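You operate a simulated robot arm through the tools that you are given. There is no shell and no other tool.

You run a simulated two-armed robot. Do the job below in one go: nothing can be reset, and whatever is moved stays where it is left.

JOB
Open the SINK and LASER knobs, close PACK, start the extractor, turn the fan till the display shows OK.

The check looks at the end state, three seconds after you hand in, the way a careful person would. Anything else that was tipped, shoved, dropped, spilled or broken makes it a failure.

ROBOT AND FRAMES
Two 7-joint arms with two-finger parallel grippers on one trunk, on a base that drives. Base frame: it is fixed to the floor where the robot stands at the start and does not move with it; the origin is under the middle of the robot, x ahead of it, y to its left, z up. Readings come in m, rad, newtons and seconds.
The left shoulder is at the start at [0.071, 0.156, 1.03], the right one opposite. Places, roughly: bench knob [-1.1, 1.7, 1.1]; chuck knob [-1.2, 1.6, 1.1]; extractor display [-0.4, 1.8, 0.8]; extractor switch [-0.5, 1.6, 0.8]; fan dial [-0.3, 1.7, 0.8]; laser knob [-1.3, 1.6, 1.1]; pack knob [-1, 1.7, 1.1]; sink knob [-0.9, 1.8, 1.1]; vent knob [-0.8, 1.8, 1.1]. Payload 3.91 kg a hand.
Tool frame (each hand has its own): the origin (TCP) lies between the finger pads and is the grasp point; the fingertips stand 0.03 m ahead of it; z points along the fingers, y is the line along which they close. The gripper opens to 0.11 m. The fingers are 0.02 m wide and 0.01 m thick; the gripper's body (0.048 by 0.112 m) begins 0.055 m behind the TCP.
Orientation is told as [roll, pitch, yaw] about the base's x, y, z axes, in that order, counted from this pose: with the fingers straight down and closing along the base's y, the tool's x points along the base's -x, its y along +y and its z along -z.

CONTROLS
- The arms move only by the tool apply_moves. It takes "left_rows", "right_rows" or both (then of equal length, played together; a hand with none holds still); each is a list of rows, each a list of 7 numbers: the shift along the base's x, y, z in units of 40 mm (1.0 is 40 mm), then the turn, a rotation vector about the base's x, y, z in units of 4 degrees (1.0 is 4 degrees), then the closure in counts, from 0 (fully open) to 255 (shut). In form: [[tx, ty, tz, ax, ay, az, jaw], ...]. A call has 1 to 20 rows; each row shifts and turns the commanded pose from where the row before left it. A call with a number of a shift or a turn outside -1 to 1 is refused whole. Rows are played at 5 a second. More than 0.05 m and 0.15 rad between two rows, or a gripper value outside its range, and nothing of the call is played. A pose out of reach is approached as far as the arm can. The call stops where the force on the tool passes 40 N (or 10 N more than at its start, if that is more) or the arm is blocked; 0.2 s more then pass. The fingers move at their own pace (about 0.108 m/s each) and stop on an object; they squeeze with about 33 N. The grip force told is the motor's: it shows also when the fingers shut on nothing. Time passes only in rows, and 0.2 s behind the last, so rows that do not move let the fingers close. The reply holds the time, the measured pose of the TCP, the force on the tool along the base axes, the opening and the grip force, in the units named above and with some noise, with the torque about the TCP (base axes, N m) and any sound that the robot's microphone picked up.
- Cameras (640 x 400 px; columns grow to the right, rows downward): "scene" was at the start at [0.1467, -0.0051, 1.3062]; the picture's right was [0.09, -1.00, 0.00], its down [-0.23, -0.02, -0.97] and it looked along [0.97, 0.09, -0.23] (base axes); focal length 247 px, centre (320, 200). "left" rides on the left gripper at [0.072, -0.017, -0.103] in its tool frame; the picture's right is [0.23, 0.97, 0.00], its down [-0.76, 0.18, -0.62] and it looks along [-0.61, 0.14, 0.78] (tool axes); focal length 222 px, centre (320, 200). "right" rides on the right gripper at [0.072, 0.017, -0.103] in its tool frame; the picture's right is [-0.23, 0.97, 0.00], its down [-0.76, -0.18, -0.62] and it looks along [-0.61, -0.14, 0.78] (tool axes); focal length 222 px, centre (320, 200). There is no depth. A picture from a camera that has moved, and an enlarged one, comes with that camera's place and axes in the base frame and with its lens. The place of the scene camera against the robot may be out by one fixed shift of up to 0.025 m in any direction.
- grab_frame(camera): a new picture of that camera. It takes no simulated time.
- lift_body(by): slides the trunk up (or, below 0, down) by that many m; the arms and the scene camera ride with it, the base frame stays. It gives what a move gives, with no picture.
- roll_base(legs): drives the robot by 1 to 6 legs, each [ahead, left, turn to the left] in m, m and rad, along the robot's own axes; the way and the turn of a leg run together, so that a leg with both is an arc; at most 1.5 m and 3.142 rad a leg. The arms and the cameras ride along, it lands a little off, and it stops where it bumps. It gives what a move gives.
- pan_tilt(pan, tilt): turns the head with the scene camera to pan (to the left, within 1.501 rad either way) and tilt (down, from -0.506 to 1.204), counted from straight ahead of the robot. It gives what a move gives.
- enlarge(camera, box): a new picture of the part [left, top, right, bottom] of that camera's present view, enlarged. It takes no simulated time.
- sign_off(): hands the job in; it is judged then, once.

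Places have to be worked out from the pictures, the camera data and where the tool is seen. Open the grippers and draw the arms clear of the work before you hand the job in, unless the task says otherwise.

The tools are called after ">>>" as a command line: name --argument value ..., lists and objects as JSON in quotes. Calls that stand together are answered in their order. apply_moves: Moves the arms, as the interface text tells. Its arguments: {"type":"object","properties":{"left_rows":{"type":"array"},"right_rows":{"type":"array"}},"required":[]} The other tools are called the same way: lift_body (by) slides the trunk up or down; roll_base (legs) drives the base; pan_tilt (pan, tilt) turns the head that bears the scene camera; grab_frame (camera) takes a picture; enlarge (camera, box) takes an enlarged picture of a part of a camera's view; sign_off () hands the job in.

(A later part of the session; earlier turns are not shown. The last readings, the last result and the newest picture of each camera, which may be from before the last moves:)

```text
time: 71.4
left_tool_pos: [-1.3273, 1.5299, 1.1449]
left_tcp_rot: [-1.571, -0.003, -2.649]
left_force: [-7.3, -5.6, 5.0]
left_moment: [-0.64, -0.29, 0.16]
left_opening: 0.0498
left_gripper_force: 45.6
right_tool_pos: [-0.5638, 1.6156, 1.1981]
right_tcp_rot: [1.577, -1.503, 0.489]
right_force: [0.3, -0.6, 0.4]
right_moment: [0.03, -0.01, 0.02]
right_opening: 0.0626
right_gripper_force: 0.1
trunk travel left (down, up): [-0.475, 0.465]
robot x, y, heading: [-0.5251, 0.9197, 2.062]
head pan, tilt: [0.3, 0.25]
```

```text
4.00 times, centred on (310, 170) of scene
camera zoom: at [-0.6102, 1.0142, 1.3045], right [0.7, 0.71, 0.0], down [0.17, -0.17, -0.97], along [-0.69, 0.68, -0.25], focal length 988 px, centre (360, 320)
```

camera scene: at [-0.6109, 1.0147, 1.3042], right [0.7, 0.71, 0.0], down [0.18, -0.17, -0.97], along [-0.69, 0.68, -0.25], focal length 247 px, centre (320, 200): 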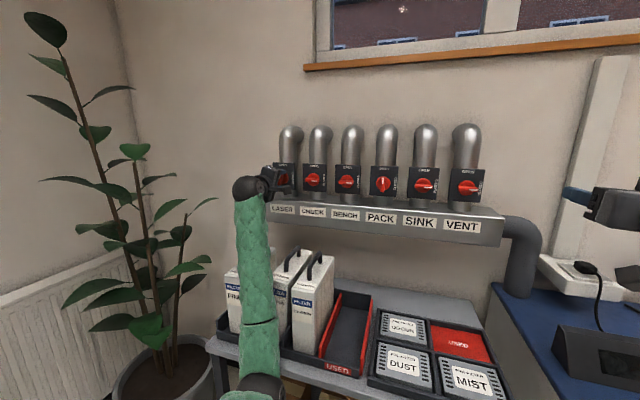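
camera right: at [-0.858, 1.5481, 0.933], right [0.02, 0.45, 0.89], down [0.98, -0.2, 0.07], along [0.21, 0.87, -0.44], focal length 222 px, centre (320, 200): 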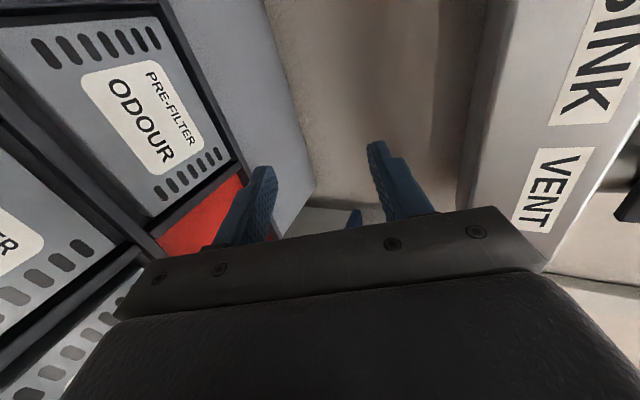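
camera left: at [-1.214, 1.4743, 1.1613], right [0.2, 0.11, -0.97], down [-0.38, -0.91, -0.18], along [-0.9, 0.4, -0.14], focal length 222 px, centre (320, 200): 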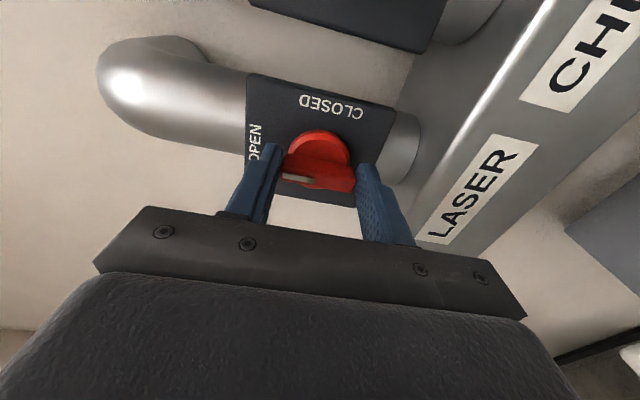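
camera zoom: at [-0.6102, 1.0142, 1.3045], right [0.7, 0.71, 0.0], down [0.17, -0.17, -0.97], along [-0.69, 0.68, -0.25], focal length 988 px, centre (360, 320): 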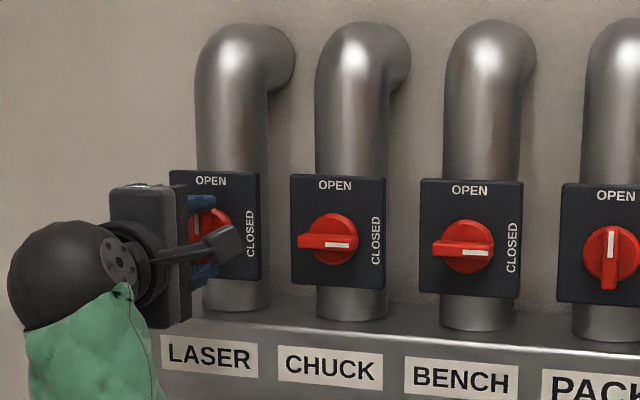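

LASER's pointer now appears to be at OPEN (roll 90°). I release and retract straight back, then inspect.

>>> apply_moves --left_rows '[[0, 0, 0, 0, 0, 0, 120], [0, 0, 0, 0, 0, 0, 70], [0, 0, 0, 0, 0, 0, 70], [0.236, -0.44, 0, 0, 0, 0, 70], [0.236, -0.44, 0, 0, 0, 0, 70], [0.236, -0.44, 0, 0, 0, 0, 70], [0.236, -0.44, 0, 0, 0, 0, 70]]'

>>> grab_frame --camera "left"

>>> enlarge --camera "scene" --box '[230, 120, 390, 220]'

```text
time: 73.0
left_tool_pos: [-1.2885, 1.4634, 1.1432]
left_tcp_rot: [-1.57, -0.002, -2.652]
left_force: [-0.4, 0.0, 0.2]
left_moment: [-0.01, 0.0, 0.0]
left_opening: 0.0799
left_gripper_force: 0.1
right_tool_pos: [-0.564, 1.6169, 1.1963]
right_tcp_rot: [1.553, -1.501, 0.513]
right_force: [0.2, 0.1, -0.9]
right_moment: [-0.01, 0.01, 0.04]
right_opening: 0.0628
right_gripper_force: 0.0
trunk travel left (down, up): [-0.475, 0.465]
robot x, y, heading: [-0.5219, 0.9192, 2.059]
head pan, tilt: [0.3, 0.25]
```

```text
taken
camera left: at [-1.1755, 1.406, 1.16], right [0.2, 0.1, -0.97], down [-0.38, -0.91, -0.17], along [-0.9, 0.4, -0.14], focal length 222 px, centre (320, 200)
```

left: 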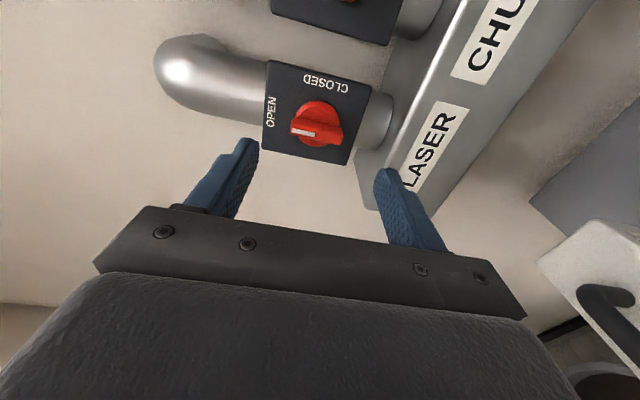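

```text
4.00 times, centred on (310, 170) of scene
camera zoom: at [-0.6107, 1.0167, 1.3043], right [0.7, 0.71, 0.0], down [0.18, -0.17, -0.97], along [-0.69, 0.68, -0.25], focal length 988 px, centre (360, 320)
```

zoom: 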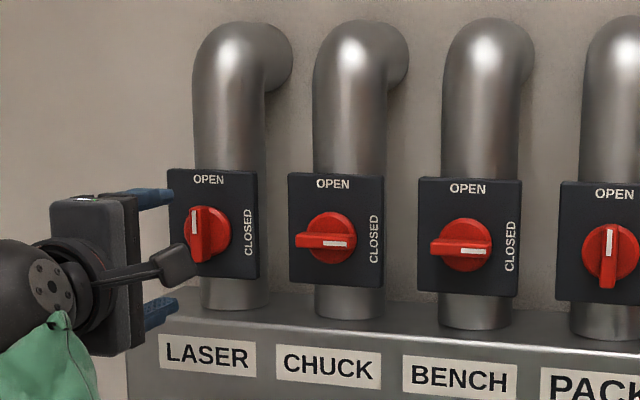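

LASER's pointer is up at OPEN. I zoom in to check how exact the angle is before leaving it.

>>> enlarge --camera "left" --box '[240, 50, 400, 150]'

>>> enlarge --camera "scene" --box '[260, 155, 324, 195]'

```text
4.00 times, centred on (320, 100) of left
camera zoom: at [-1.1755, 1.406, 1.16], right [0.2, 0.1, -0.97], down [-0.38, -0.91, -0.17], along [-0.9, 0.4, -0.14], focal length 888 px, centre (320, 600)
```

zoom: 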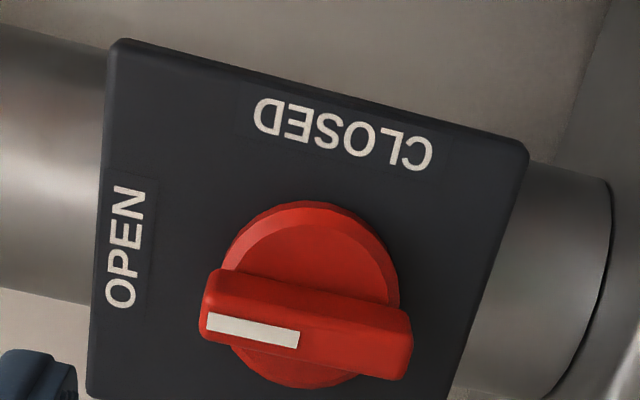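

```text
10.00 times, centred on (292, 175) of scene
camera zoom: at [-0.6107, 1.0167, 1.3043], right [0.7, 0.71, 0.0], down [0.18, -0.17, -0.97], along [-0.69, 0.68, -0.25], focal length 2470 px, centre (600, 450)
```

zoom: 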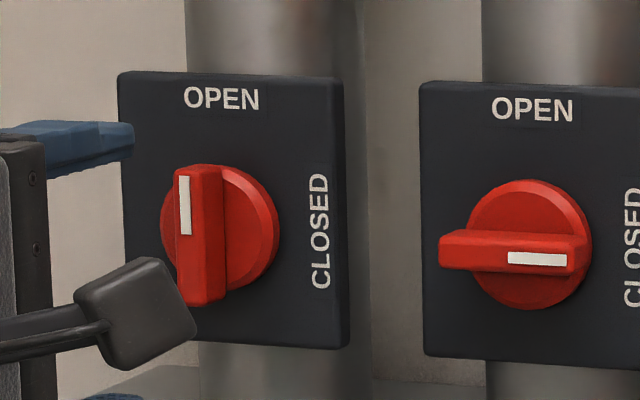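

LASER is open within a few degrees. PACK comes next: from roll 90° counterclockwise I can grip its vertical bar by the ends and turn clockwise to 0. I retract the left hand further and look to the right before shifting the base that way.

>>> apply_moves --left_rows '[[0.35, -0.66, 0, 0, 0, 0, 70], [0.35, -0.66, 0, 0, 0, 0, 70], [0.35, -0.66, 0.1, 0, 0, 0, 70]]'

>>> pan_tilt --pan -0.8 --tilt 0.5

>>> grab_frame --camera "scene"

```text
time: 73.8
left_tool_pos: [-1.246, 1.3838, 1.1469]
left_tcp_rot: [-1.571, -0.003, -2.652]
left_force: [0.0, -0.1, -1.1]
left_moment: [-0.01, -0.03, 0.02]
left_opening: 0.08
left_gripper_force: 0.1
right_tool_pos: [-0.5631, 1.6169, 1.1981]
right_tcp_rot: [1.558, -1.501, 0.509]
right_force: [-1.6, -0.3, 0.3]
right_moment: [-0.02, -0.01, 0.01]
right_opening: 0.0625
right_gripper_force: 0.0
trunk travel left (down, up): [-0.475, 0.465]
robot x, y, heading: [-0.5232, 0.921, 2.066]
head pan, tilt: [0.3, 0.25]
```

```text
time: 75.2
left_tool_pos: [-1.2467, 1.3837, 1.1481]
left_tcp_rot: [-1.57, -0.004, -2.651]
left_force: [0.5, -0.7, -0.4]
left_moment: [0.01, -0.02, 0.02]
left_opening: 0.0801
left_gripper_force: 0.0
right_tool_pos: [-0.5639, 1.6175, 1.1963]
right_tcp_rot: [1.551, -1.502, 0.518]
right_force: [0.1, 0.5, 0.3]
right_moment: [-0.02, -0.01, 0.01]
right_opening: 0.0624
right_gripper_force: 0.0
trunk travel left (down, up): [-0.475, 0.465]
robot x, y, heading: [-0.5232, 0.9166, 2.06]
head pan, tilt: [-0.799, 0.499]
```

```text
taken
camera scene: at [-0.5168, 1.0376, 1.2811], right [0.95, -0.3, 0.0], down [-0.15, -0.46, -0.88], along [0.27, 0.84, -0.48], focal length 247 px, centre (320, 200)
```

scene: 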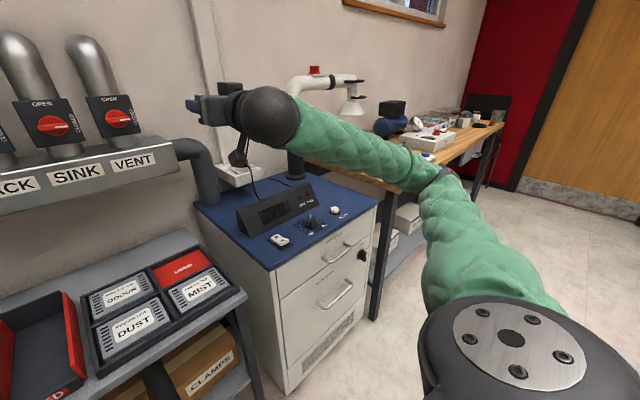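

The right elbow stays behind the bench edge and the hand clears the extractor hose. I shift the base right 0.37 m.

>>> roll_base --legs '[[0, -0.37, 0]]'

>>> pan_tilt --pan 0.1 --tilt 0.25

>>> grab_frame --camera "scene"

>>> grab_frame --camera "left"

```text
time: 77.6
left_tool_pos: [-0.91, 1.5617, 1.146]
left_tcp_rot: [-1.571, -0.002, -2.651]
left_force: [0.2, 0.7, 0.1]
left_moment: [-0.01, -0.03, 0.03]
left_opening: 0.0796
left_gripper_force: 0.0
right_tool_pos: [-0.2268, 1.7981, 1.1954]
right_tcp_rot: [1.552, -1.5, 0.517]
right_force: [0.4, -0.3, -1.0]
right_moment: [-0.01, -0.01, 0.01]
right_opening: 0.0627
right_gripper_force: 0.2
trunk travel left (down, up): [-0.475, 0.465]
robot x, y, heading: [-0.1907, 1.0966, 2.062]
head pan, tilt: [-0.799, 0.499]
```

```text
time: 78.8
left_tool_pos: [-0.9097, 1.5623, 1.1465]
left_tcp_rot: [-1.57, -0.004, -2.65]
left_force: [1.3, -0.6, -0.5]
left_moment: [0.0, 0.0, -0.03]
left_opening: 0.0794
left_gripper_force: 0.0
right_tool_pos: [-0.2287, 1.797, 1.1963]
right_tcp_rot: [1.55, -1.502, 0.517]
right_force: [0.1, 0.1, -0.2]
right_moment: [0.03, 0.0, -0.01]
right_opening: 0.0625
right_gripper_force: 0.1
trunk travel left (down, up): [-0.475, 0.465]
robot x, y, heading: [-0.1898, 1.095, 2.057]
head pan, tilt: [0.099, 0.25]
```

```text
taken
camera scene: at [-0.2604, 1.2074, 1.3042], right [0.83, 0.55, 0.0], down [0.14, -0.21, -0.97], along [-0.54, 0.81, -0.25], focal length 247 px, centre (320, 200)
```

scene: 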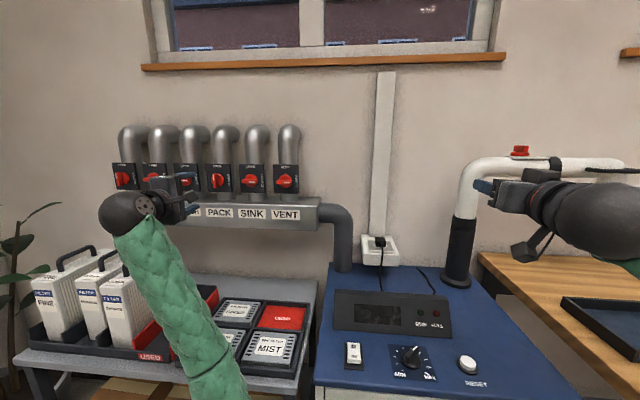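

```text
taken
camera left: at [-0.7973, 1.5051, 1.1631], right [0.2, 0.11, -0.97], down [-0.38, -0.91, -0.17], along [-0.9, 0.4, -0.14], focal length 222 px, centre (320, 200)
```

left: 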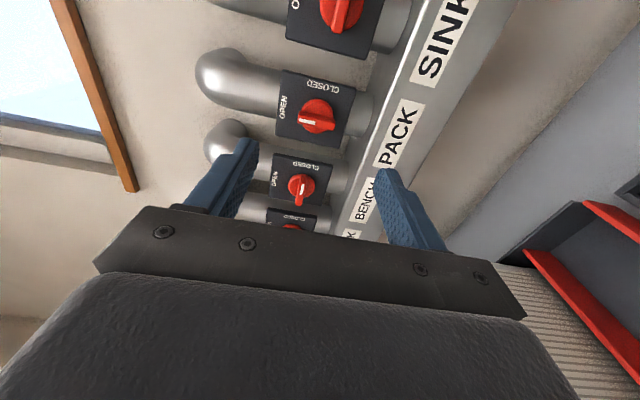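

The base moved 0.377 m. The wrist view puts PACK 0.205 m ahead of the TCP, 24 mm left, at nearly the same height; from the LASER turn I infer a knob axis z of about 1.146. I approach to about 0.085 m and recheck.

>>> apply_moves --left_rows '[[-0.486, 0.59, 0, 0, 0, 0, 60], [-0.486, 0.59, 0, 0, 0, 0, 60], [-0.486, 0.59, 0, 0, 0, 0, 60], [-0.486, 0.59, 0, 0, 0, 0, 60], [0, 0, 0, 0, 0, 0, 60]]'

>>> grab_frame --camera "left"

>>> enlarge --camera "left" --box '[220, 60, 460, 210]'

```text
time: 80.0
left_tool_pos: [-0.9871, 1.657, 1.1457]
left_tcp_rot: [-1.571, -0.004, -2.649]
left_force: [0.3, 0.6, -0.8]
left_moment: [-0.01, 0.0, -0.01]
left_opening: 0.0843
left_gripper_force: 0.0
right_tool_pos: [-0.2288, 1.7966, 1.1967]
right_tcp_rot: [1.551, -1.501, 0.516]
right_force: [0.2, 0.3, -0.1]
right_moment: [-0.01, 0.0, 0.02]
right_opening: 0.0624
right_gripper_force: 0.1
trunk travel left (down, up): [-0.475, 0.465]
robot x, y, heading: [-0.1882, 1.0985, 2.062]
head pan, tilt: [0.099, 0.25]
```

```text
taken
camera left: at [-0.874, 1.6007, 1.1629], right [0.2, 0.11, -0.97], down [-0.38, -0.91, -0.17], along [-0.9, 0.4, -0.14], focal length 222 px, centre (320, 200)
```

left: 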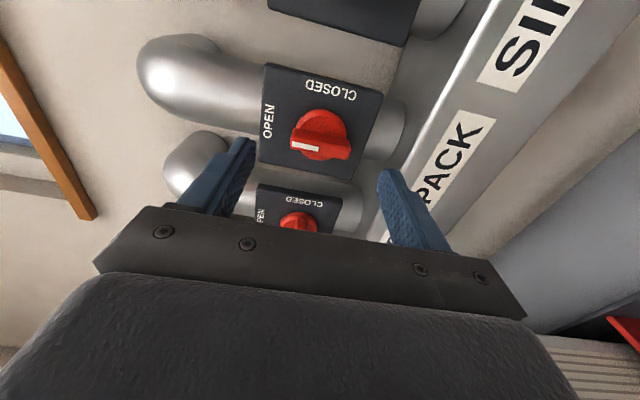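

```text
2.67 times, centred on (340, 135) of left
camera zoom: at [-0.874, 1.6007, 1.1629], right [0.2, 0.11, -0.97], down [-0.38, -0.91, -0.17], along [-0.9, 0.4, -0.14], focal length 592 px, centre (267, 373)
```

zoom: 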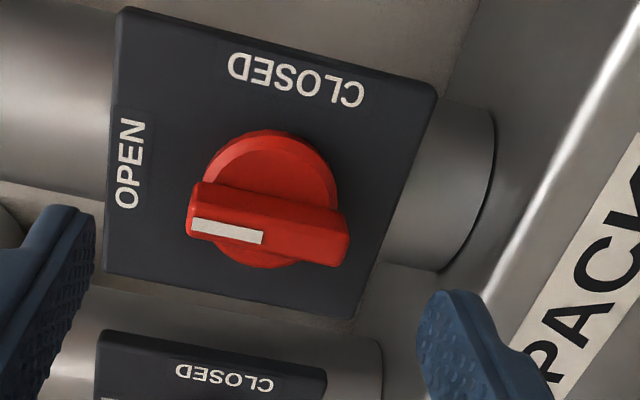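

PACK's disc is about 0.086 m ahead, 3.5 mm left and 1 mm low. I advance 48 mm with that correction, so the jaws straddle the bar as they did at LASER.

>>> apply_moves --left_rows '[[-0.215, 0.338, -0.004, 0, 0, 0, 60], [-0.215, 0.338, -0.004, 0, 0, 0, 60], [-0.215, 0.338, -0.004, 0, 0, 0, 60], [0, 0, 0, 0, 0, 0, 60]]'

>>> grab_frame --camera "left"

```text
time: 81.0
left_tool_pos: [-1.0141, 1.6988, 1.1471]
left_tcp_rot: [-1.571, -0.002, -2.652]
left_force: [-0.4, 0.3, 0.0]
left_moment: [-0.03, -0.01, -0.01]
left_opening: 0.0841
left_gripper_force: 0.2
right_tool_pos: [-0.2272, 1.7965, 1.1964]
right_tcp_rot: [1.551, -1.501, 0.517]
right_force: [-0.2, 0.3, 0.5]
right_moment: [0.03, -0.01, 0.02]
right_opening: 0.0626
right_gripper_force: 0.0
trunk travel left (down, up): [-0.475, 0.465]
robot x, y, heading: [-0.1878, 1.0988, 2.064]
head pan, tilt: [0.099, 0.25]
```

```text
taken
camera left: at [-0.901, 1.6421, 1.1638], right [0.2, 0.11, -0.97], down [-0.38, -0.91, -0.17], along [-0.9, 0.4, -0.14], focal length 222 px, centre (320, 200)
```

left: 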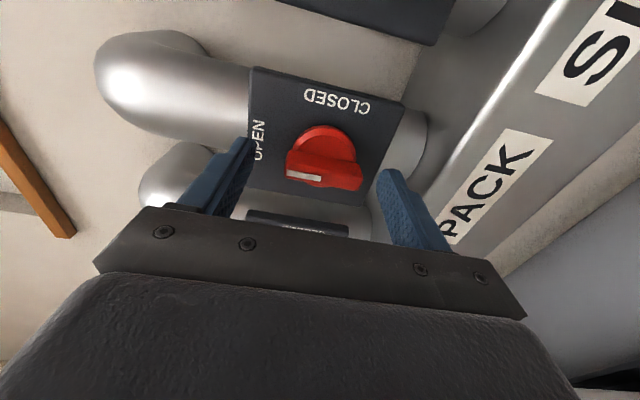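

The bar sits between the fingertips just as LASER's did. I advance 4 mm, shift 2 mm left, and close.

>>> apply_moves --left_rows '[[-0.09, 0.065, -0.02, 0, 0, 0, 60], [0, 0, 0, 0, 0, 0, 110], [0, 0, 0, 0, 0, 0, 160], [0, 0, 0, 0, 0, 0, 200], [0, 0, 0, 0, 0, 0, 220]]'

>>> grab_frame --camera "left"

```text
time: 82.2
left_tool_pos: [-1.0179, 1.7004, 1.1449]
left_tcp_rot: [-1.568, -0.004, -2.651]
left_force: [9.1, -7.3, -14.8]
left_moment: [-0.12, -0.04, -0.31]
left_opening: 0.0502
left_gripper_force: 44.5
right_tool_pos: [-0.2291, 1.7967, 1.1962]
right_tcp_rot: [1.546, -1.502, 0.522]
right_force: [-0.2, 0.0, -0.9]
right_moment: [0.04, 0.0, -0.03]
right_opening: 0.0629
right_gripper_force: 0.0
trunk travel left (down, up): [-0.475, 0.465]
robot x, y, heading: [-0.188, 1.0964, 2.061]
head pan, tilt: [0.099, 0.25]
```

```text
taken
camera left: at [-0.9051, 1.644, 1.1616], right [0.2, 0.1, -0.97], down [-0.38, -0.91, -0.17], along [-0.9, 0.4, -0.14], focal length 222 px, centre (320, 200)
```

left: 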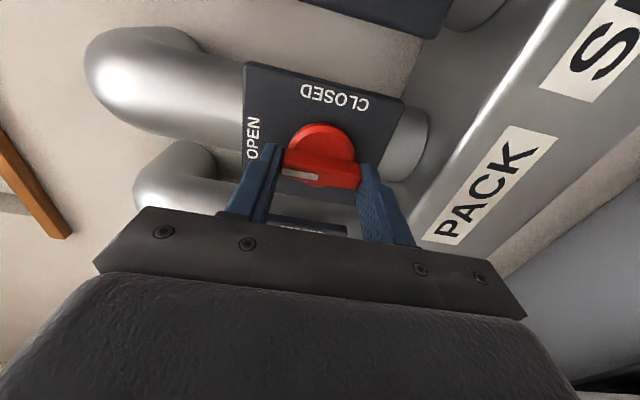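

Gripped at 50 mm with modest load. I turn clockwise about 22° first and check.

>>> apply_moves --left_rows '[[0.015, -0.01, -0.02, -0.533, 0.9966, 0, 220], [0, 0, 0, -0.533, 0.9966, 0, 220], [0, 0, 0, -0.533, 0.9966, 0, 220], [0, 0, 0, -0.533, 0.9966, 0, 220]]'

```text
time: 83.2
left_tool_pos: [-1.0164, 1.6997, 1.1454]
left_tcp_rot: [-1.573, -0.322, -2.652]
left_force: [-20.6, 24.6, 23.4]
left_moment: [0.55, 0.23, 0.04]
left_opening: 0.0501
left_gripper_force: 45.1
right_tool_pos: [-0.229, 1.7979, 1.1969]
right_tcp_rot: [1.541, -1.5, 0.526]
right_force: [-0.7, -1.1, 1.0]
right_moment: [-0.02, 0.02, -0.01]
right_opening: 0.0623
right_gripper_force: 0.0
trunk travel left (down, up): [-0.475, 0.465]
robot x, y, heading: [-0.1878, 1.0947, 2.056]
head pan, tilt: [0.099, 0.25]
```

The knob follows at 18°. I null the load (1.5 mm in, 1.2 mm up) and continue.

>>> apply_moves --left_rows '[[-0.027, 0.028, 0.03, 0, 0, 0, 220], [0, 0, 0, -0.533, 0.9966, 0, 220], [0, 0, 0, -0.533, 0.9966, 0, 220], [0, 0, 0, -0.533, 0.9966, 0, 220]]'

```text
time: 84.2
left_tool_pos: [-1.0175, 1.7005, 1.1461]
left_tcp_rot: [-1.571, -0.557, -2.653]
left_force: [4.7, 1.1, 4.7]
left_moment: [1.3, 0.69, 0.34]
left_opening: 0.0497
left_gripper_force: 45.3
right_tool_pos: [-0.2276, 1.7955, 1.1974]
right_tcp_rot: [1.56, -1.502, 0.51]
right_force: [0.1, -0.6, 0.3]
right_moment: [-0.02, 0.0, 0.01]
right_opening: 0.0627
right_gripper_force: 0.0
trunk travel left (down, up): [-0.475, 0.465]
robot x, y, heading: [-0.1857, 1.0976, 2.062]
head pan, tilt: [0.099, 0.25]
```

The load is nearly zero at 32°, apart from a pitch moment I relieve with a slight tilt. I continue turning.

>>> apply_moves --left_rows '[[0, 0, 0, -0.433, 1.0, 0, 220], [0, 0, 0, -0.533, 0.9966, 0, 220], [0, 0, 0, -0.533, 0.9966, 0, 220], [0, 0, 0, -0.533, 0.9966, 0, 220]]'

```text
time: 85.2
left_tool_pos: [-1.0166, 1.7011, 1.1466]
left_tcp_rot: [-1.581, -0.87, -2.646]
left_force: [20.8, -10.5, -4.3]
left_moment: [-0.76, -0.4, -0.95]
left_opening: 0.0499
left_gripper_force: 44.5
right_tool_pos: [-0.2265, 1.7958, 1.197]
right_tcp_rot: [1.569, -1.502, 0.499]
right_force: [-0.3, 0.3, 0.1]
right_moment: [0.01, 0.01, -0.02]
right_opening: 0.0623
right_gripper_force: 0.2
trunk travel left (down, up): [-0.475, 0.465]
robot x, y, heading: [-0.1855, 1.1007, 2.055]
head pan, tilt: [0.099, 0.25]
```

It is at 50° with moderate load. I correct slightly and continue.

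>>> apply_moves --left_rows '[[0.025, -0.017, -0.005, -0.533, 0.9966, 0, 220], [0, 0, 0, -0.533, 0.9966, 0, 220], [0, 0, 0, -0.533, 0.9966, 0, 220], [0, 0, 0, -0.533, 0.9966, 0, 220]]'

```text
time: 86.2
left_tool_pos: [-1.0157, 1.6996, 1.1469]
left_tcp_rot: [-1.585, -1.185, -2.639]
left_force: [3.0, 8.0, 5.2]
left_moment: [0.87, 0.44, -0.3]
left_opening: 0.0501
left_gripper_force: 45.1
right_tool_pos: [-0.2269, 1.7963, 1.1974]
right_tcp_rot: [1.551, -1.502, 0.517]
right_force: [0.1, 0.6, -0.5]
right_moment: [-0.01, 0.0, 0.02]
right_opening: 0.0625
right_gripper_force: 0.2
trunk travel left (down, up): [-0.475, 0.465]
robot x, y, heading: [-0.1873, 1.0983, 2.057]
head pan, tilt: [0.099, 0.25]
```

It is at 68° with little load. I turn the remaining 22° in two parts.

>>> apply_moves --left_rows '[[0, 0, 0, -0.533, 0.9966, 0, 220], [0, 0, 0, -0.533, 0.9966, 0, 220], [0, 0, 0, -0.533, 0.9966, 0, 220]]'

>>> apply_moves --left_rows '[[0, 0, 0, -0.533, 0.9966, 0, 220], [0, 0, 0, -0.533, 0.9966, 0, 220]]'

>>> grab_frame --camera "left"

```text
time: 87.0
left_tool_pos: [-1.0143, 1.7009, 1.1473]
left_tcp_rot: [-1.603, -1.423, -2.624]
left_force: [10.1, 6.9, 4.1]
left_moment: [0.6, 0.32, -0.66]
left_opening: 0.05
left_gripper_force: 45.3
right_tool_pos: [-0.227, 1.7961, 1.1958]
right_tcp_rot: [1.556, -1.502, 0.512]
right_force: [0.0, -0.2, 0.7]
right_moment: [0.02, -0.04, 0.02]
right_opening: 0.0627
right_gripper_force: 0.2
trunk travel left (down, up): [-0.475, 0.465]
robot x, y, heading: [-0.1892, 1.1, 2.063]
head pan, tilt: [0.099, 0.25]
```

```text
time: 87.6
left_tool_pos: [-1.0157, 1.7008, 1.147]
left_tcp_rot: [2.007, -1.561, 0.048]
left_force: [12.5, 12.1, 5.9]
left_moment: [0.99, -0.1, -0.48]
left_opening: 0.0499
left_gripper_force: 45.2
right_tool_pos: [-0.2259, 1.797, 1.1967]
right_tcp_rot: [1.555, -1.499, 0.511]
right_force: [0.0, 0.4, -0.6]
right_moment: [-0.04, 0.01, 0.01]
right_opening: 0.0625
right_gripper_force: 0.1
trunk travel left (down, up): [-0.475, 0.465]
robot x, y, heading: [-0.1832, 1.0995, 2.061]
head pan, tilt: [0.099, 0.25]
```

```text
taken
camera left: at [-0.9527, 1.6172, 1.0733], right [-0.86, -0.45, -0.22], down [0.14, -0.63, 0.76], along [-0.48, 0.63, 0.61], focal length 222 px, centre (320, 200)
```

left: 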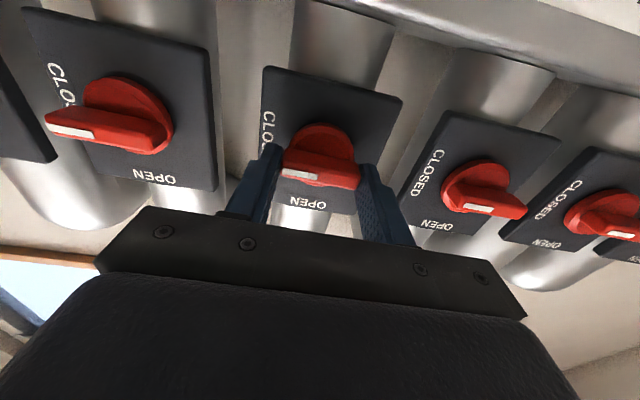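

PACK's bar is now horizontal with its pointer at CLOSED. I release, retract and verify.

>>> apply_moves --left_rows '[[0, 0, 0, 0, 0, 0, 120], [0, 0, 0, 0, 0, 0, 50], [0, 0, 0, 0, 0, 0, 50], [0.236, -0.44, 0, 0, 0, 0, 50], [0.236, -0.44, 0, 0, 0, 0, 50], [0.236, -0.44, 0, 0, 0, 0, 50], [0.236, -0.44, 0, 0, 0, 0, 50]]'

>>> grab_frame --camera "left"

>>> enlarge --camera "left" --box '[0, 0, 480, 180]'

>>> enlarge --camera "scene" --box '[100, 110, 320, 240]'

```text
time: 89.2
left_tool_pos: [-0.9799, 1.6275, 1.1457]
left_tcp_rot: [2.047, -1.562, 0.007]
left_force: [0.1, -0.4, -0.6]
left_moment: [-0.03, -0.02, 0.0]
left_opening: 0.0885
left_gripper_force: 0.1
right_tool_pos: [-0.2273, 1.7964, 1.1967]
right_tcp_rot: [1.554, -1.501, 0.512]
right_force: [-1.3, 0.0, -0.3]
right_moment: [-0.01, 0.03, 0.01]
right_opening: 0.0626
right_gripper_force: 0.1
trunk travel left (down, up): [-0.475, 0.465]
robot x, y, heading: [-0.1892, 1.094, 2.059]
head pan, tilt: [0.099, 0.25]
```

```text
taken
camera left: at [-0.917, 1.5451, 1.073], right [-0.86, -0.45, -0.22], down [0.14, -0.63, 0.76], along [-0.48, 0.63, 0.61], focal length 222 px, centre (320, 200)
```

left: 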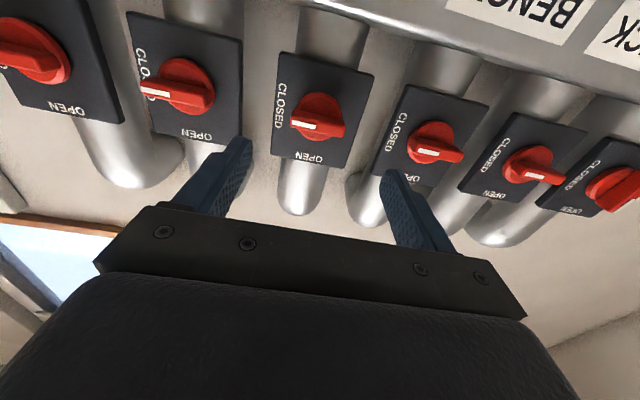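

```text
1.33 times, centred on (240, 90) of left
camera zoom: at [-0.917, 1.5451, 1.073], right [-0.86, -0.45, -0.22], down [0.14, -0.63, 0.76], along [-0.48, 0.63, 0.61], focal length 296 px, centre (427, 347)
```

zoom: 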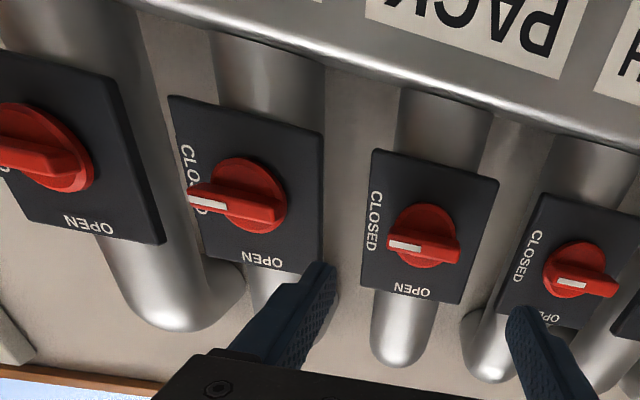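

```text
2.91 times, centred on (210, 175) of scene
camera zoom: at [-0.2605, 1.207, 1.3043], right [0.83, 0.55, 0.0], down [0.14, -0.21, -0.97], along [-0.54, 0.81, -0.25], focal length 718 px, centre (640, 273)
```

zoom: 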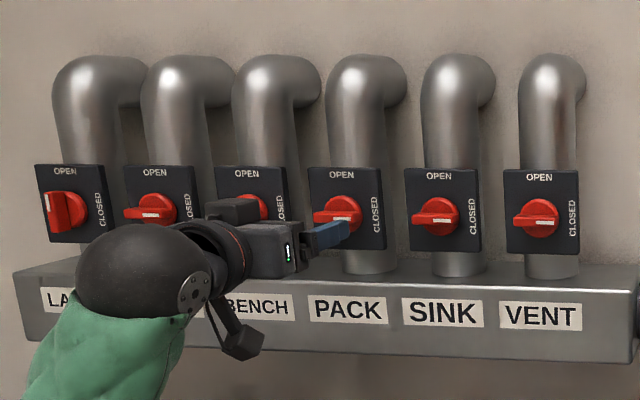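

PACK now reads CLOSED. SINK's grasp should lie 0.12 m to the right along the rail, at TCP about (-0.910, 1.7575, 1.147). I move the left hand there, 8 cm short.

>>> apply_moves --left_rows '[[0.674, 0.372, 0.008, 0, 0, 0, 50], [0.674, 0.372, 0.008, 0, 0, 0, 50], [0.674, 0.372, 0.008, 0, 0, 0, 50], [0.674, 0.372, 0.008, 0, 0, 0, 50], [0, 0, 0, 0, 0, 0, 50]]'

>>> grab_frame --camera "left"

>>> enlarge --camera "scene" --box '[100, 110, 320, 240]'

```text
time: 90.4
left_tool_pos: [-0.8733, 1.6862, 1.1456]
left_tcp_rot: [2.069, -1.562, -0.012]
left_force: [-0.3, 0.2, -1.0]
left_moment: [0.0, -0.02, 0.02]
left_opening: 0.0884
left_gripper_force: 0.0
right_tool_pos: [-0.2279, 1.7961, 1.1958]
right_tcp_rot: [1.551, -1.501, 0.515]
right_force: [0.2, 0.3, 0.5]
right_moment: [0.02, 0.01, 0.0]
right_opening: 0.0626
right_gripper_force: 0.1
trunk travel left (down, up): [-0.475, 0.465]
robot x, y, heading: [-0.184, 1.1004, 2.064]
head pan, tilt: [0.099, 0.25]
```

```text
taken
camera left: at [-0.8091, 1.6026, 1.0731], right [-0.86, -0.45, -0.22], down [0.14, -0.63, 0.76], along [-0.48, 0.63, 0.61], focal length 222 px, centre (320, 200)
```

left: 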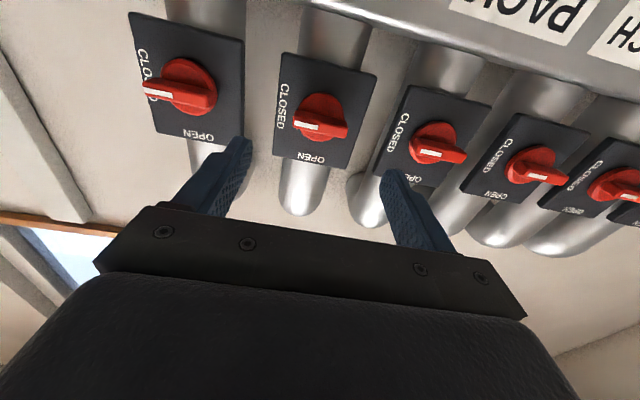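

```text
2.91 times, centred on (210, 175) of scene
camera zoom: at [-0.2609, 1.207, 1.3043], right [0.83, 0.56, 0.0], down [0.14, -0.21, -0.97], along [-0.54, 0.81, -0.25], focal length 718 px, centre (640, 273)
```

zoom: 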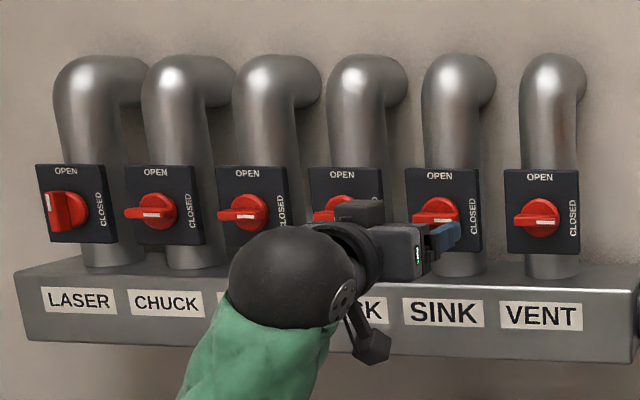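

SINK looks just as PACK did after release, so alignment is good. I advance 8 cm to the grasp point.

>>> apply_moves --left_rows '[[-0.229, 0.445, 0.009, 0, 0, 0, 50], [-0.229, 0.445, 0.009, 0, 0, 0, 50], [-0.229, 0.445, 0.009, 0, 0, 0, 50], [-0.22, 0.42, 0.009, 0, 0, 0, 50], [0, 0, 0, 0, 0, 0, 50]]'

>>> grab_frame --camera "left"

```text
time: 91.6
left_tool_pos: [-0.9093, 1.7597, 1.1498]
left_tcp_rot: [1.996, -1.561, 0.058]
left_force: [0.2, 0.6, -0.2]
left_moment: [0.02, -0.03, 0.0]
left_opening: 0.0885
left_gripper_force: 0.0
right_tool_pos: [-0.2274, 1.7961, 1.197]
right_tcp_rot: [1.551, -1.501, 0.515]
right_force: [-0.1, 0.2, 0.4]
right_moment: [-0.02, -0.01, 0.01]
right_opening: 0.0623
right_gripper_force: 0.1
trunk travel left (down, up): [-0.475, 0.465]
robot x, y, heading: [-0.1897, 1.1018, 2.059]
head pan, tilt: [0.099, 0.25]
```

```text
taken
camera left: at [-0.8466, 1.6758, 1.0764], right [-0.86, -0.45, -0.22], down [0.14, -0.63, 0.76], along [-0.48, 0.63, 0.61], focal length 222 px, centre (320, 200)
```

left: 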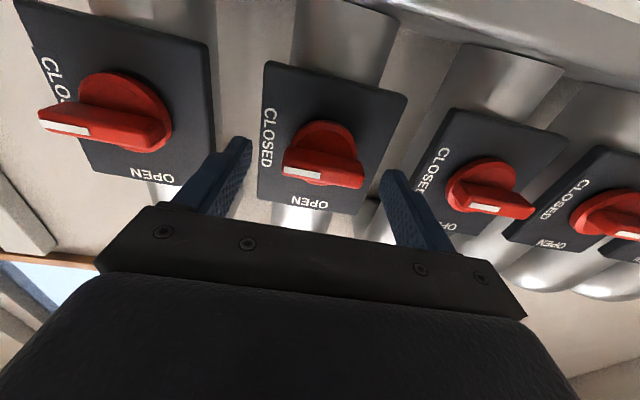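

The bar sits between the fingers. I drop 2 mm and close.

>>> apply_moves --left_rows '[[0, 0, -0.05, 0, 0, 0, 50], [0, 0, 0, 0, 0, 0, 110], [0, 0, 0, 0, 0, 0, 160], [0, 0, 0, 0, 0, 0, 200], [0, 0, 0, 0, 0, 0, 220]]'

```text
time: 92.8
left_tool_pos: [-0.9097, 1.7597, 1.1479]
left_tcp_rot: [2.087, -1.562, -0.03]
left_force: [-12.7, 2.1, 6.5]
left_moment: [-0.02, -0.09, 0.08]
left_opening: 0.0497
left_gripper_force: 44.7
right_tool_pos: [-0.2293, 1.7967, 1.1978]
right_tcp_rot: [1.548, -1.503, 0.519]
right_force: [-0.8, 0.4, 0.6]
right_moment: [0.0, 0.02, -0.02]
right_opening: 0.0625
right_gripper_force: 0.1
trunk travel left (down, up): [-0.475, 0.465]
robot x, y, heading: [-0.1911, 1.0998, 2.057]
head pan, tilt: [0.099, 0.25]
```

Gripped at 50 mm with a small load. I turn counterclockwise, 18° first.

>>> apply_moves --left_rows '[[-0.02, -0.01, 0.01, 0.533, -0.9966, 0, 220], [0, 0, 0, 0.533, -0.9966, 0, 220], [0, 0, 0, 0.533, -0.9966, 0, 220], [0, 0, 0, 0.533, -0.9966, 0, 220]]'

```text
time: 93.8
left_tool_pos: [-0.91, 1.7582, 1.1479]
left_tcp_rot: [-1.589, -1.259, -2.636]
left_force: [-27.3, 13.5, 18.4]
left_moment: [0.56, 0.31, -0.37]
left_opening: 0.0497
left_gripper_force: 44.8
right_tool_pos: [-0.2299, 1.7974, 1.1945]
right_tcp_rot: [1.539, -1.504, 0.527]
right_force: [0.7, 0.0, 0.2]
right_moment: [0.01, 0.03, 0.0]
right_opening: 0.0627
right_gripper_force: 0.1
trunk travel left (down, up): [-0.475, 0.465]
robot x, y, heading: [-0.1894, 1.0975, 2.061]
head pan, tilt: [0.099, 0.25]
```

The knob follows. I null the load and continue.

>>> apply_moves --left_rows '[[-0.037, 0.015, 0.025, 0, 0, 0, 220], [0, 0, 0, 0.533, -0.9966, 0, 220], [0, 0, 0, 0.533, -0.9966, 0, 220], [0, 0, 0, 0.533, -0.9966, 0, 220], [0, 0, 0, 0.533, -0.9966, 0, 220]]'

```text
time: 95.0
left_tool_pos: [-0.9102, 1.7589, 1.1467]
left_tcp_rot: [-1.577, -0.946, -2.647]
left_force: [5.9, -21.3, -18.3]
left_moment: [0.13, 0.08, 0.59]
left_opening: 0.0498
left_gripper_force: 45.4
right_tool_pos: [-0.2282, 1.7946, 1.1962]
right_tcp_rot: [1.555, -1.502, 0.512]
right_force: [0.5, -0.3, -1.4]
right_moment: [0.01, 0.0, -0.05]
right_opening: 0.0626
right_gripper_force: 0.1
trunk travel left (down, up): [-0.475, 0.465]
robot x, y, heading: [-0.1879, 1.098, 2.056]
head pan, tilt: [0.099, 0.25]
```

It is at 36° and following. I null the load and continue.

>>> apply_moves --left_rows '[[0.01, -0.022, -0.025, 0, 0, 0, 220], [0, 0, 0, 0.533, -0.9966, 0, 220], [0, 0, 0, 0.533, -0.9966, 0, 220], [0, 0, 0, 0.533, -0.9966, 0, 220], [0, 0, 0, 0.533, -0.9966, 0, 220]]'

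```text
time: 96.2
left_tool_pos: [-0.9113, 1.7587, 1.1467]
left_tcp_rot: [-1.577, -0.63, -2.646]
left_force: [-1.6, -15.9, -14.0]
left_moment: [-0.65, -0.28, -0.23]
left_opening: 0.0498
left_gripper_force: 44.9
right_tool_pos: [-0.2293, 1.7972, 1.1961]
right_tcp_rot: [1.55, -1.503, 0.518]
right_force: [-0.6, 1.3, -0.7]
right_moment: [0.03, -0.05, 0.0]
right_opening: 0.0625
right_gripper_force: 0.1
trunk travel left (down, up): [-0.475, 0.465]
robot x, y, heading: [-0.1878, 1.101, 2.061]
head pan, tilt: [0.099, 0.25]
```

It is at 54° with low load. I apply the same small correction and continue.

>>> apply_moves --left_rows '[[0.005, -0.015, -0.018, 0, 0, 0, 220], [0, 0, 0, 0.533, -0.9966, 0, 220], [0, 0, 0, 0.533, -0.9966, 0, 220], [0, 0, 0, 0.533, -0.9966, 0, 220], [0, 0, 0, 0.533, -0.9966, 0, 220]]'

```text
time: 97.4
left_tool_pos: [-0.9108, 1.7557, 1.146]
left_tcp_rot: [-1.575, -0.313, -2.645]
left_force: [-11.9, -1.1, 0.2]
left_moment: [-0.32, -0.17, -0.19]
left_opening: 0.0498
left_gripper_force: 44.9
right_tool_pos: [-0.2283, 1.7963, 1.1974]
right_tcp_rot: [1.544, -1.503, 0.522]
right_force: [0.5, -1.3, -0.2]
right_moment: [0.0, 0.01, 0.01]
right_opening: 0.0627
right_gripper_force: 0.0
trunk travel left (down, up): [-0.475, 0.465]
robot x, y, heading: [-0.1886, 1.0985, 2.054]
head pan, tilt: [0.099, 0.25]
```

It is at 72°. I turn the last 18°.

>>> apply_moves --left_rows '[[-0.02, -0.005, 0, 0.533, -0.9966, 0, 220], [0, 0, 0, 0.533, -0.9966, 0, 220]]'

>>> apply_moves --left_rows '[[0, 0, 0, 0.533, -0.9966, 0, 220], [0, 0, 0, 0.48, -0.9, 0, 220]]'

>>> grab_frame --camera "left"

```text
time: 98.0
left_tool_pos: [-0.9105, 1.7575, 1.1439]
left_tcp_rot: [-1.577, -0.156, -2.647]
left_force: [-0.1, -8.5, -7.1]
left_moment: [-0.09, -0.04, 1.18]
left_opening: 0.0498
left_gripper_force: 44.8
right_tool_pos: [-0.2284, 1.7966, 1.1958]
right_tcp_rot: [1.55, -1.503, 0.52]
right_force: [0.3, 0.2, 0.1]
right_moment: [0.03, -0.02, 0.0]
right_opening: 0.0627
right_gripper_force: 0.1
trunk travel left (down, up): [-0.475, 0.465]
robot x, y, heading: [-0.1872, 1.0951, 2.062]
head pan, tilt: [0.099, 0.25]
```

```text
time: 98.5
left_tool_pos: [-0.9125, 1.7571, 1.1441]
left_tcp_rot: [-1.575, -0.072, -2.646]
left_force: [-1.6, -1.9, -2.3]
left_moment: [-0.55, -0.3, -0.92]
left_opening: 0.0501
left_gripper_force: 45.2
right_tool_pos: [-0.2304, 1.797, 1.1966]
right_tcp_rot: [1.545, -1.501, 0.523]
right_force: [0.5, -0.1, 0.0]
right_moment: [-0.01, -0.01, 0.03]
right_opening: 0.0627
right_gripper_force: 0.1
trunk travel left (down, up): [-0.475, 0.465]
robot x, y, heading: [-0.1904, 1.0987, 2.058]
head pan, tilt: [0.099, 0.25]
stopped in row 2 (left hand): the force on the tool passed its limit at 51 N (the readings are from after the stop); the commanded pose is now the measured one
```

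```text
taken
camera left: at [-0.7977, 1.7006, 1.1559], right [0.14, 0.08, -0.99], down [-0.39, -0.91, -0.13], along [-0.91, 0.4, -0.09], focal length 222 px, centre (320, 200)
```

left: 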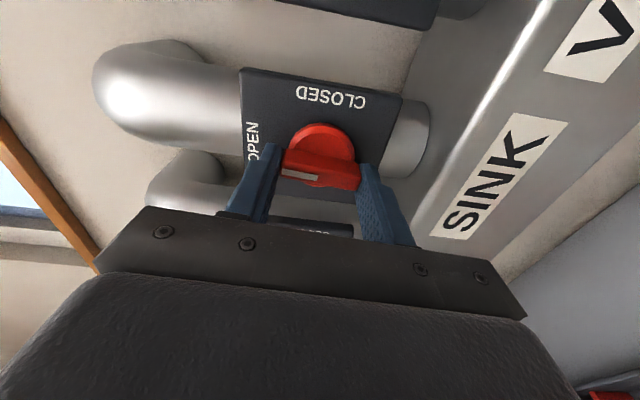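

A short force spike stopped it at about 86°, and the load is now nil. I turn the remaining 4° gently in small increments.

>>> apply_moves --left_rows '[[0, 0, 0, 0.16, -0.3, 0, 220], [0, 0, 0, 0.16, -0.3, 0, 220], [0, 0, 0, 0.16, -0.3, 0, 220]]'

>>> grab_frame --camera "left"

```text
time: 98.9
left_tool_pos: [-0.9126, 1.7561, 1.1446]
left_tcp_rot: [-1.577, -0.06, -2.649]
left_force: [-1.3, -1.5, -2.4]
left_moment: [-0.6, -0.33, -0.34]
left_opening: 0.0496
left_gripper_force: 44.8
right_tool_pos: [-0.2302, 1.7951, 1.1952]
right_tcp_rot: [1.541, -1.501, 0.529]
right_force: [0.6, 0.2, 0.0]
right_moment: [0.0, 0.03, 0.03]
right_opening: 0.0626
right_gripper_force: 0.0
trunk travel left (down, up): [-0.475, 0.465]
robot x, y, heading: [-0.1881, 1.094, 2.066]
head pan, tilt: [0.099, 0.25]
stopped in row 1 (left hand): the force on the tool passed its limit at 53 N (the readings are from after the stop); the commanded pose is now the measured one
```

```text
taken
camera left: at [-0.7985, 1.6998, 1.1566], right [0.15, 0.08, -0.99], down [-0.39, -0.91, -0.14], along [-0.91, 0.4, -0.1], focal length 222 px, centre (320, 200)
```

left: 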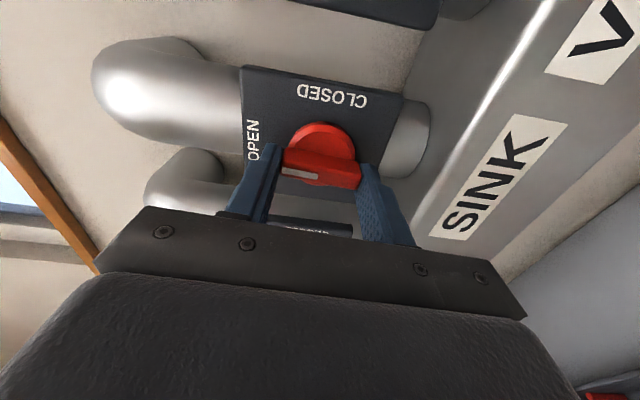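

I zoom in to see whether the pointer is already aligned with OPEN.

>>> enlarge --camera "left" --box '[220, 50, 460, 200]'

>>> enlarge --camera "scene" --box '[200, 150, 328, 230]'

```text
2.67 times, centred on (340, 125) of left
camera zoom: at [-0.7985, 1.6998, 1.1566], right [0.15, 0.08, -0.99], down [-0.39, -0.91, -0.14], along [-0.91, 0.4, -0.1], focal length 592 px, centre (267, 400)
```

zoom: 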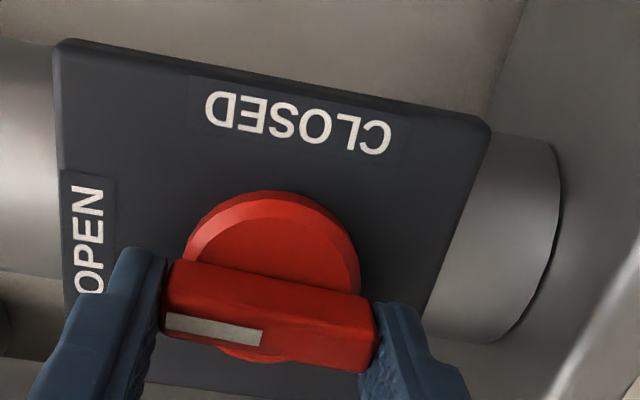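

```text
5.00 times, centred on (264, 190) of scene
camera zoom: at [-0.2618, 1.2067, 1.3043], right [0.83, 0.56, 0.0], down [0.14, -0.21, -0.97], along [-0.54, 0.8, -0.25], focal length 1235 px, centre (600, 250)
```

zoom: 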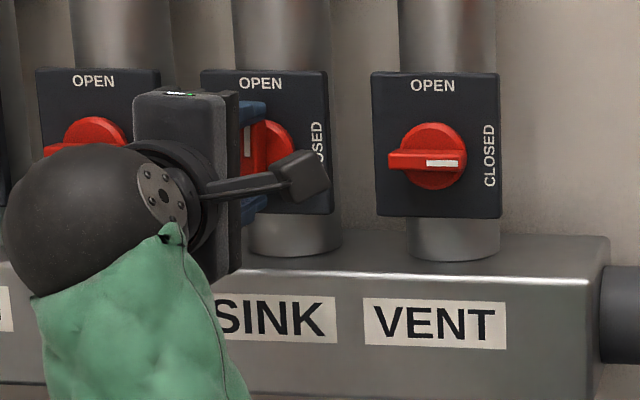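

SINK's bar looks nearly vertical. I release, retract and check the angle.

>>> apply_moves --left_rows '[[0, 0, 0, 0, 0, 0, 150], [0, 0, 0, 0, 0, 0, 80], [0, 0, 0, 0, 0, 0, 70], [0.236, -0.44, 0, 0, 0, 0, 70], [0.236, -0.44, 0, 0, 0, 0, 70], [0.236, -0.44, 0, 0, 0, 0, 70], [0.236, -0.44, 0, 0, 0, 0, 70]]'

>>> enlarge --camera "left" --box '[220, 50, 460, 200]'

>>> enlarge --camera "scene" --box '[200, 150, 328, 230]'

```text
time: 100.5
left_tool_pos: [-0.8743, 1.6777, 1.1505]
left_tcp_rot: [-1.584, -0.056, -2.65]
left_force: [-0.1, -0.2, 1.2]
left_moment: [-0.03, 0.0, 0.0]
left_opening: 0.08
left_gripper_force: 0.2
right_tool_pos: [-0.2316, 1.7886, 1.2012]
right_tcp_rot: [1.636, -1.504, 0.437]
right_force: [0.8, 0.5, -0.5]
right_moment: [-0.02, 0.02, -0.01]
right_opening: 0.0626
right_gripper_force: 0.1
trunk travel left (down, up): [-0.475, 0.465]
robot x, y, heading: [-0.1919, 1.0953, 2.064]
head pan, tilt: [0.099, 0.25]
```

```text
2.67 times, centred on (340, 125) of left
camera zoom: at [-0.7602, 1.62, 1.1609], right [0.14, 0.09, -0.99], down [-0.38, -0.91, -0.14], along [-0.91, 0.4, -0.1], focal length 592 px, centre (267, 400)
```

zoom: 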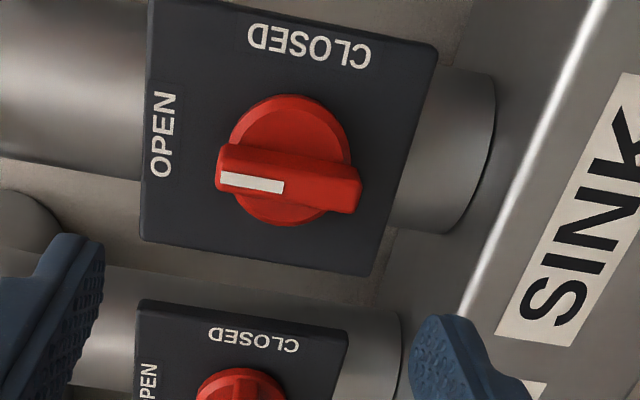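

```text
5.00 times, centred on (264, 190) of scene
camera zoom: at [-0.262, 1.1983, 1.3055], right [0.83, 0.56, 0.0], down [0.14, -0.2, -0.97], along [-0.54, 0.81, -0.24], focal length 1235 px, centre (600, 250)
```

zoom: 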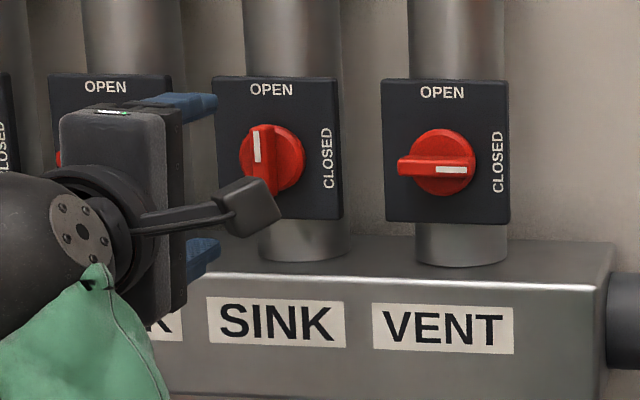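

SINK points to OPEN. But the body readings show a slight backward lean, so the left elbow may be touching the shelf. I look at it right away.

>>> pan_tilt --pan 0.4 --tilt 0.9

>>> grab_frame --camera "scene"

```text
time: 101.5
left_tool_pos: [-0.8743, 1.6777, 1.1499]
left_tcp_rot: [-1.585, -0.058, -2.649]
left_force: [1.1, -0.4, 0.3]
left_moment: [0.02, 0.0, 0.0]
left_opening: 0.0795
left_gripper_force: 0.0
right_tool_pos: [-0.2318, 1.7879, 1.2017]
right_tcp_rot: [1.638, -1.504, 0.431]
right_force: [-0.6, 0.0, 0.2]
right_moment: [-0.01, 0.0, 0.01]
right_opening: 0.0625
right_gripper_force: 0.0
trunk travel left (down, up): [-0.475, 0.465]
robot x, y, heading: [-0.184, 1.0972, 2.063]
head pan, tilt: [0.4, 0.901]
```

```text
taken
camera scene: at [-0.2684, 1.1684, 1.2479], right [0.63, 0.78, 0.01], down [0.61, -0.49, -0.62], along [-0.48, 0.4, -0.78], focal length 247 px, centre (320, 200)
```

scene: 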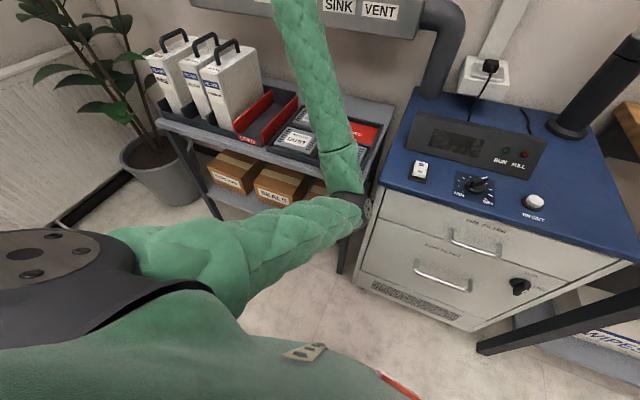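

The left elbow is down by the shelf corner and the cabinet's left edge, pressing forward. The safest relief is to drive the base straight back.

>>> roll_base --legs '[[-0.15, 0, 0]]'

>>> grab_frame --camera "scene"

```text
time: 102.9
left_tool_pos: [-0.798, 1.5488, 1.1469]
left_tcp_rot: [-1.581, -0.058, -2.654]
left_force: [-0.4, 0.0, 0.1]
left_moment: [-0.05, 0.01, 0.05]
left_opening: 0.0797
left_gripper_force: 0.0
right_tool_pos: [-0.1554, 1.6585, 1.1976]
right_tcp_rot: [1.575, -1.5, 0.492]
right_force: [0.5, -0.2, 0.0]
right_moment: [0.03, -0.02, 0.0]
right_opening: 0.0626
right_gripper_force: 0.0
trunk travel left (down, up): [-0.475, 0.465]
robot x, y, heading: [-0.118, 0.9608, 2.059]
head pan, tilt: [0.4, 0.901]
```

```text
taken
camera scene: at [-0.1945, 1.0391, 1.2475], right [0.63, 0.78, 0.0], down [0.61, -0.49, -0.62], along [-0.48, 0.39, -0.78], focal length 247 px, centre (320, 200)
```

scene: 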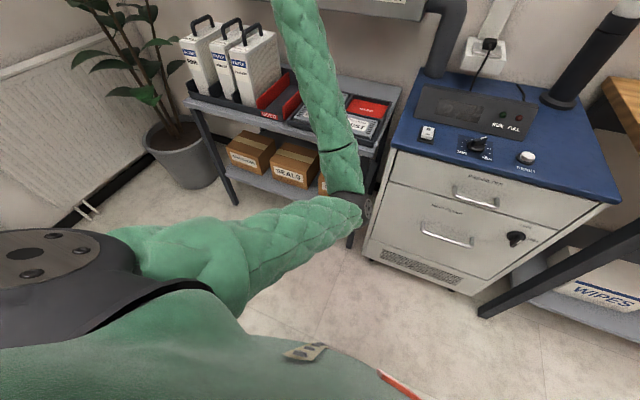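

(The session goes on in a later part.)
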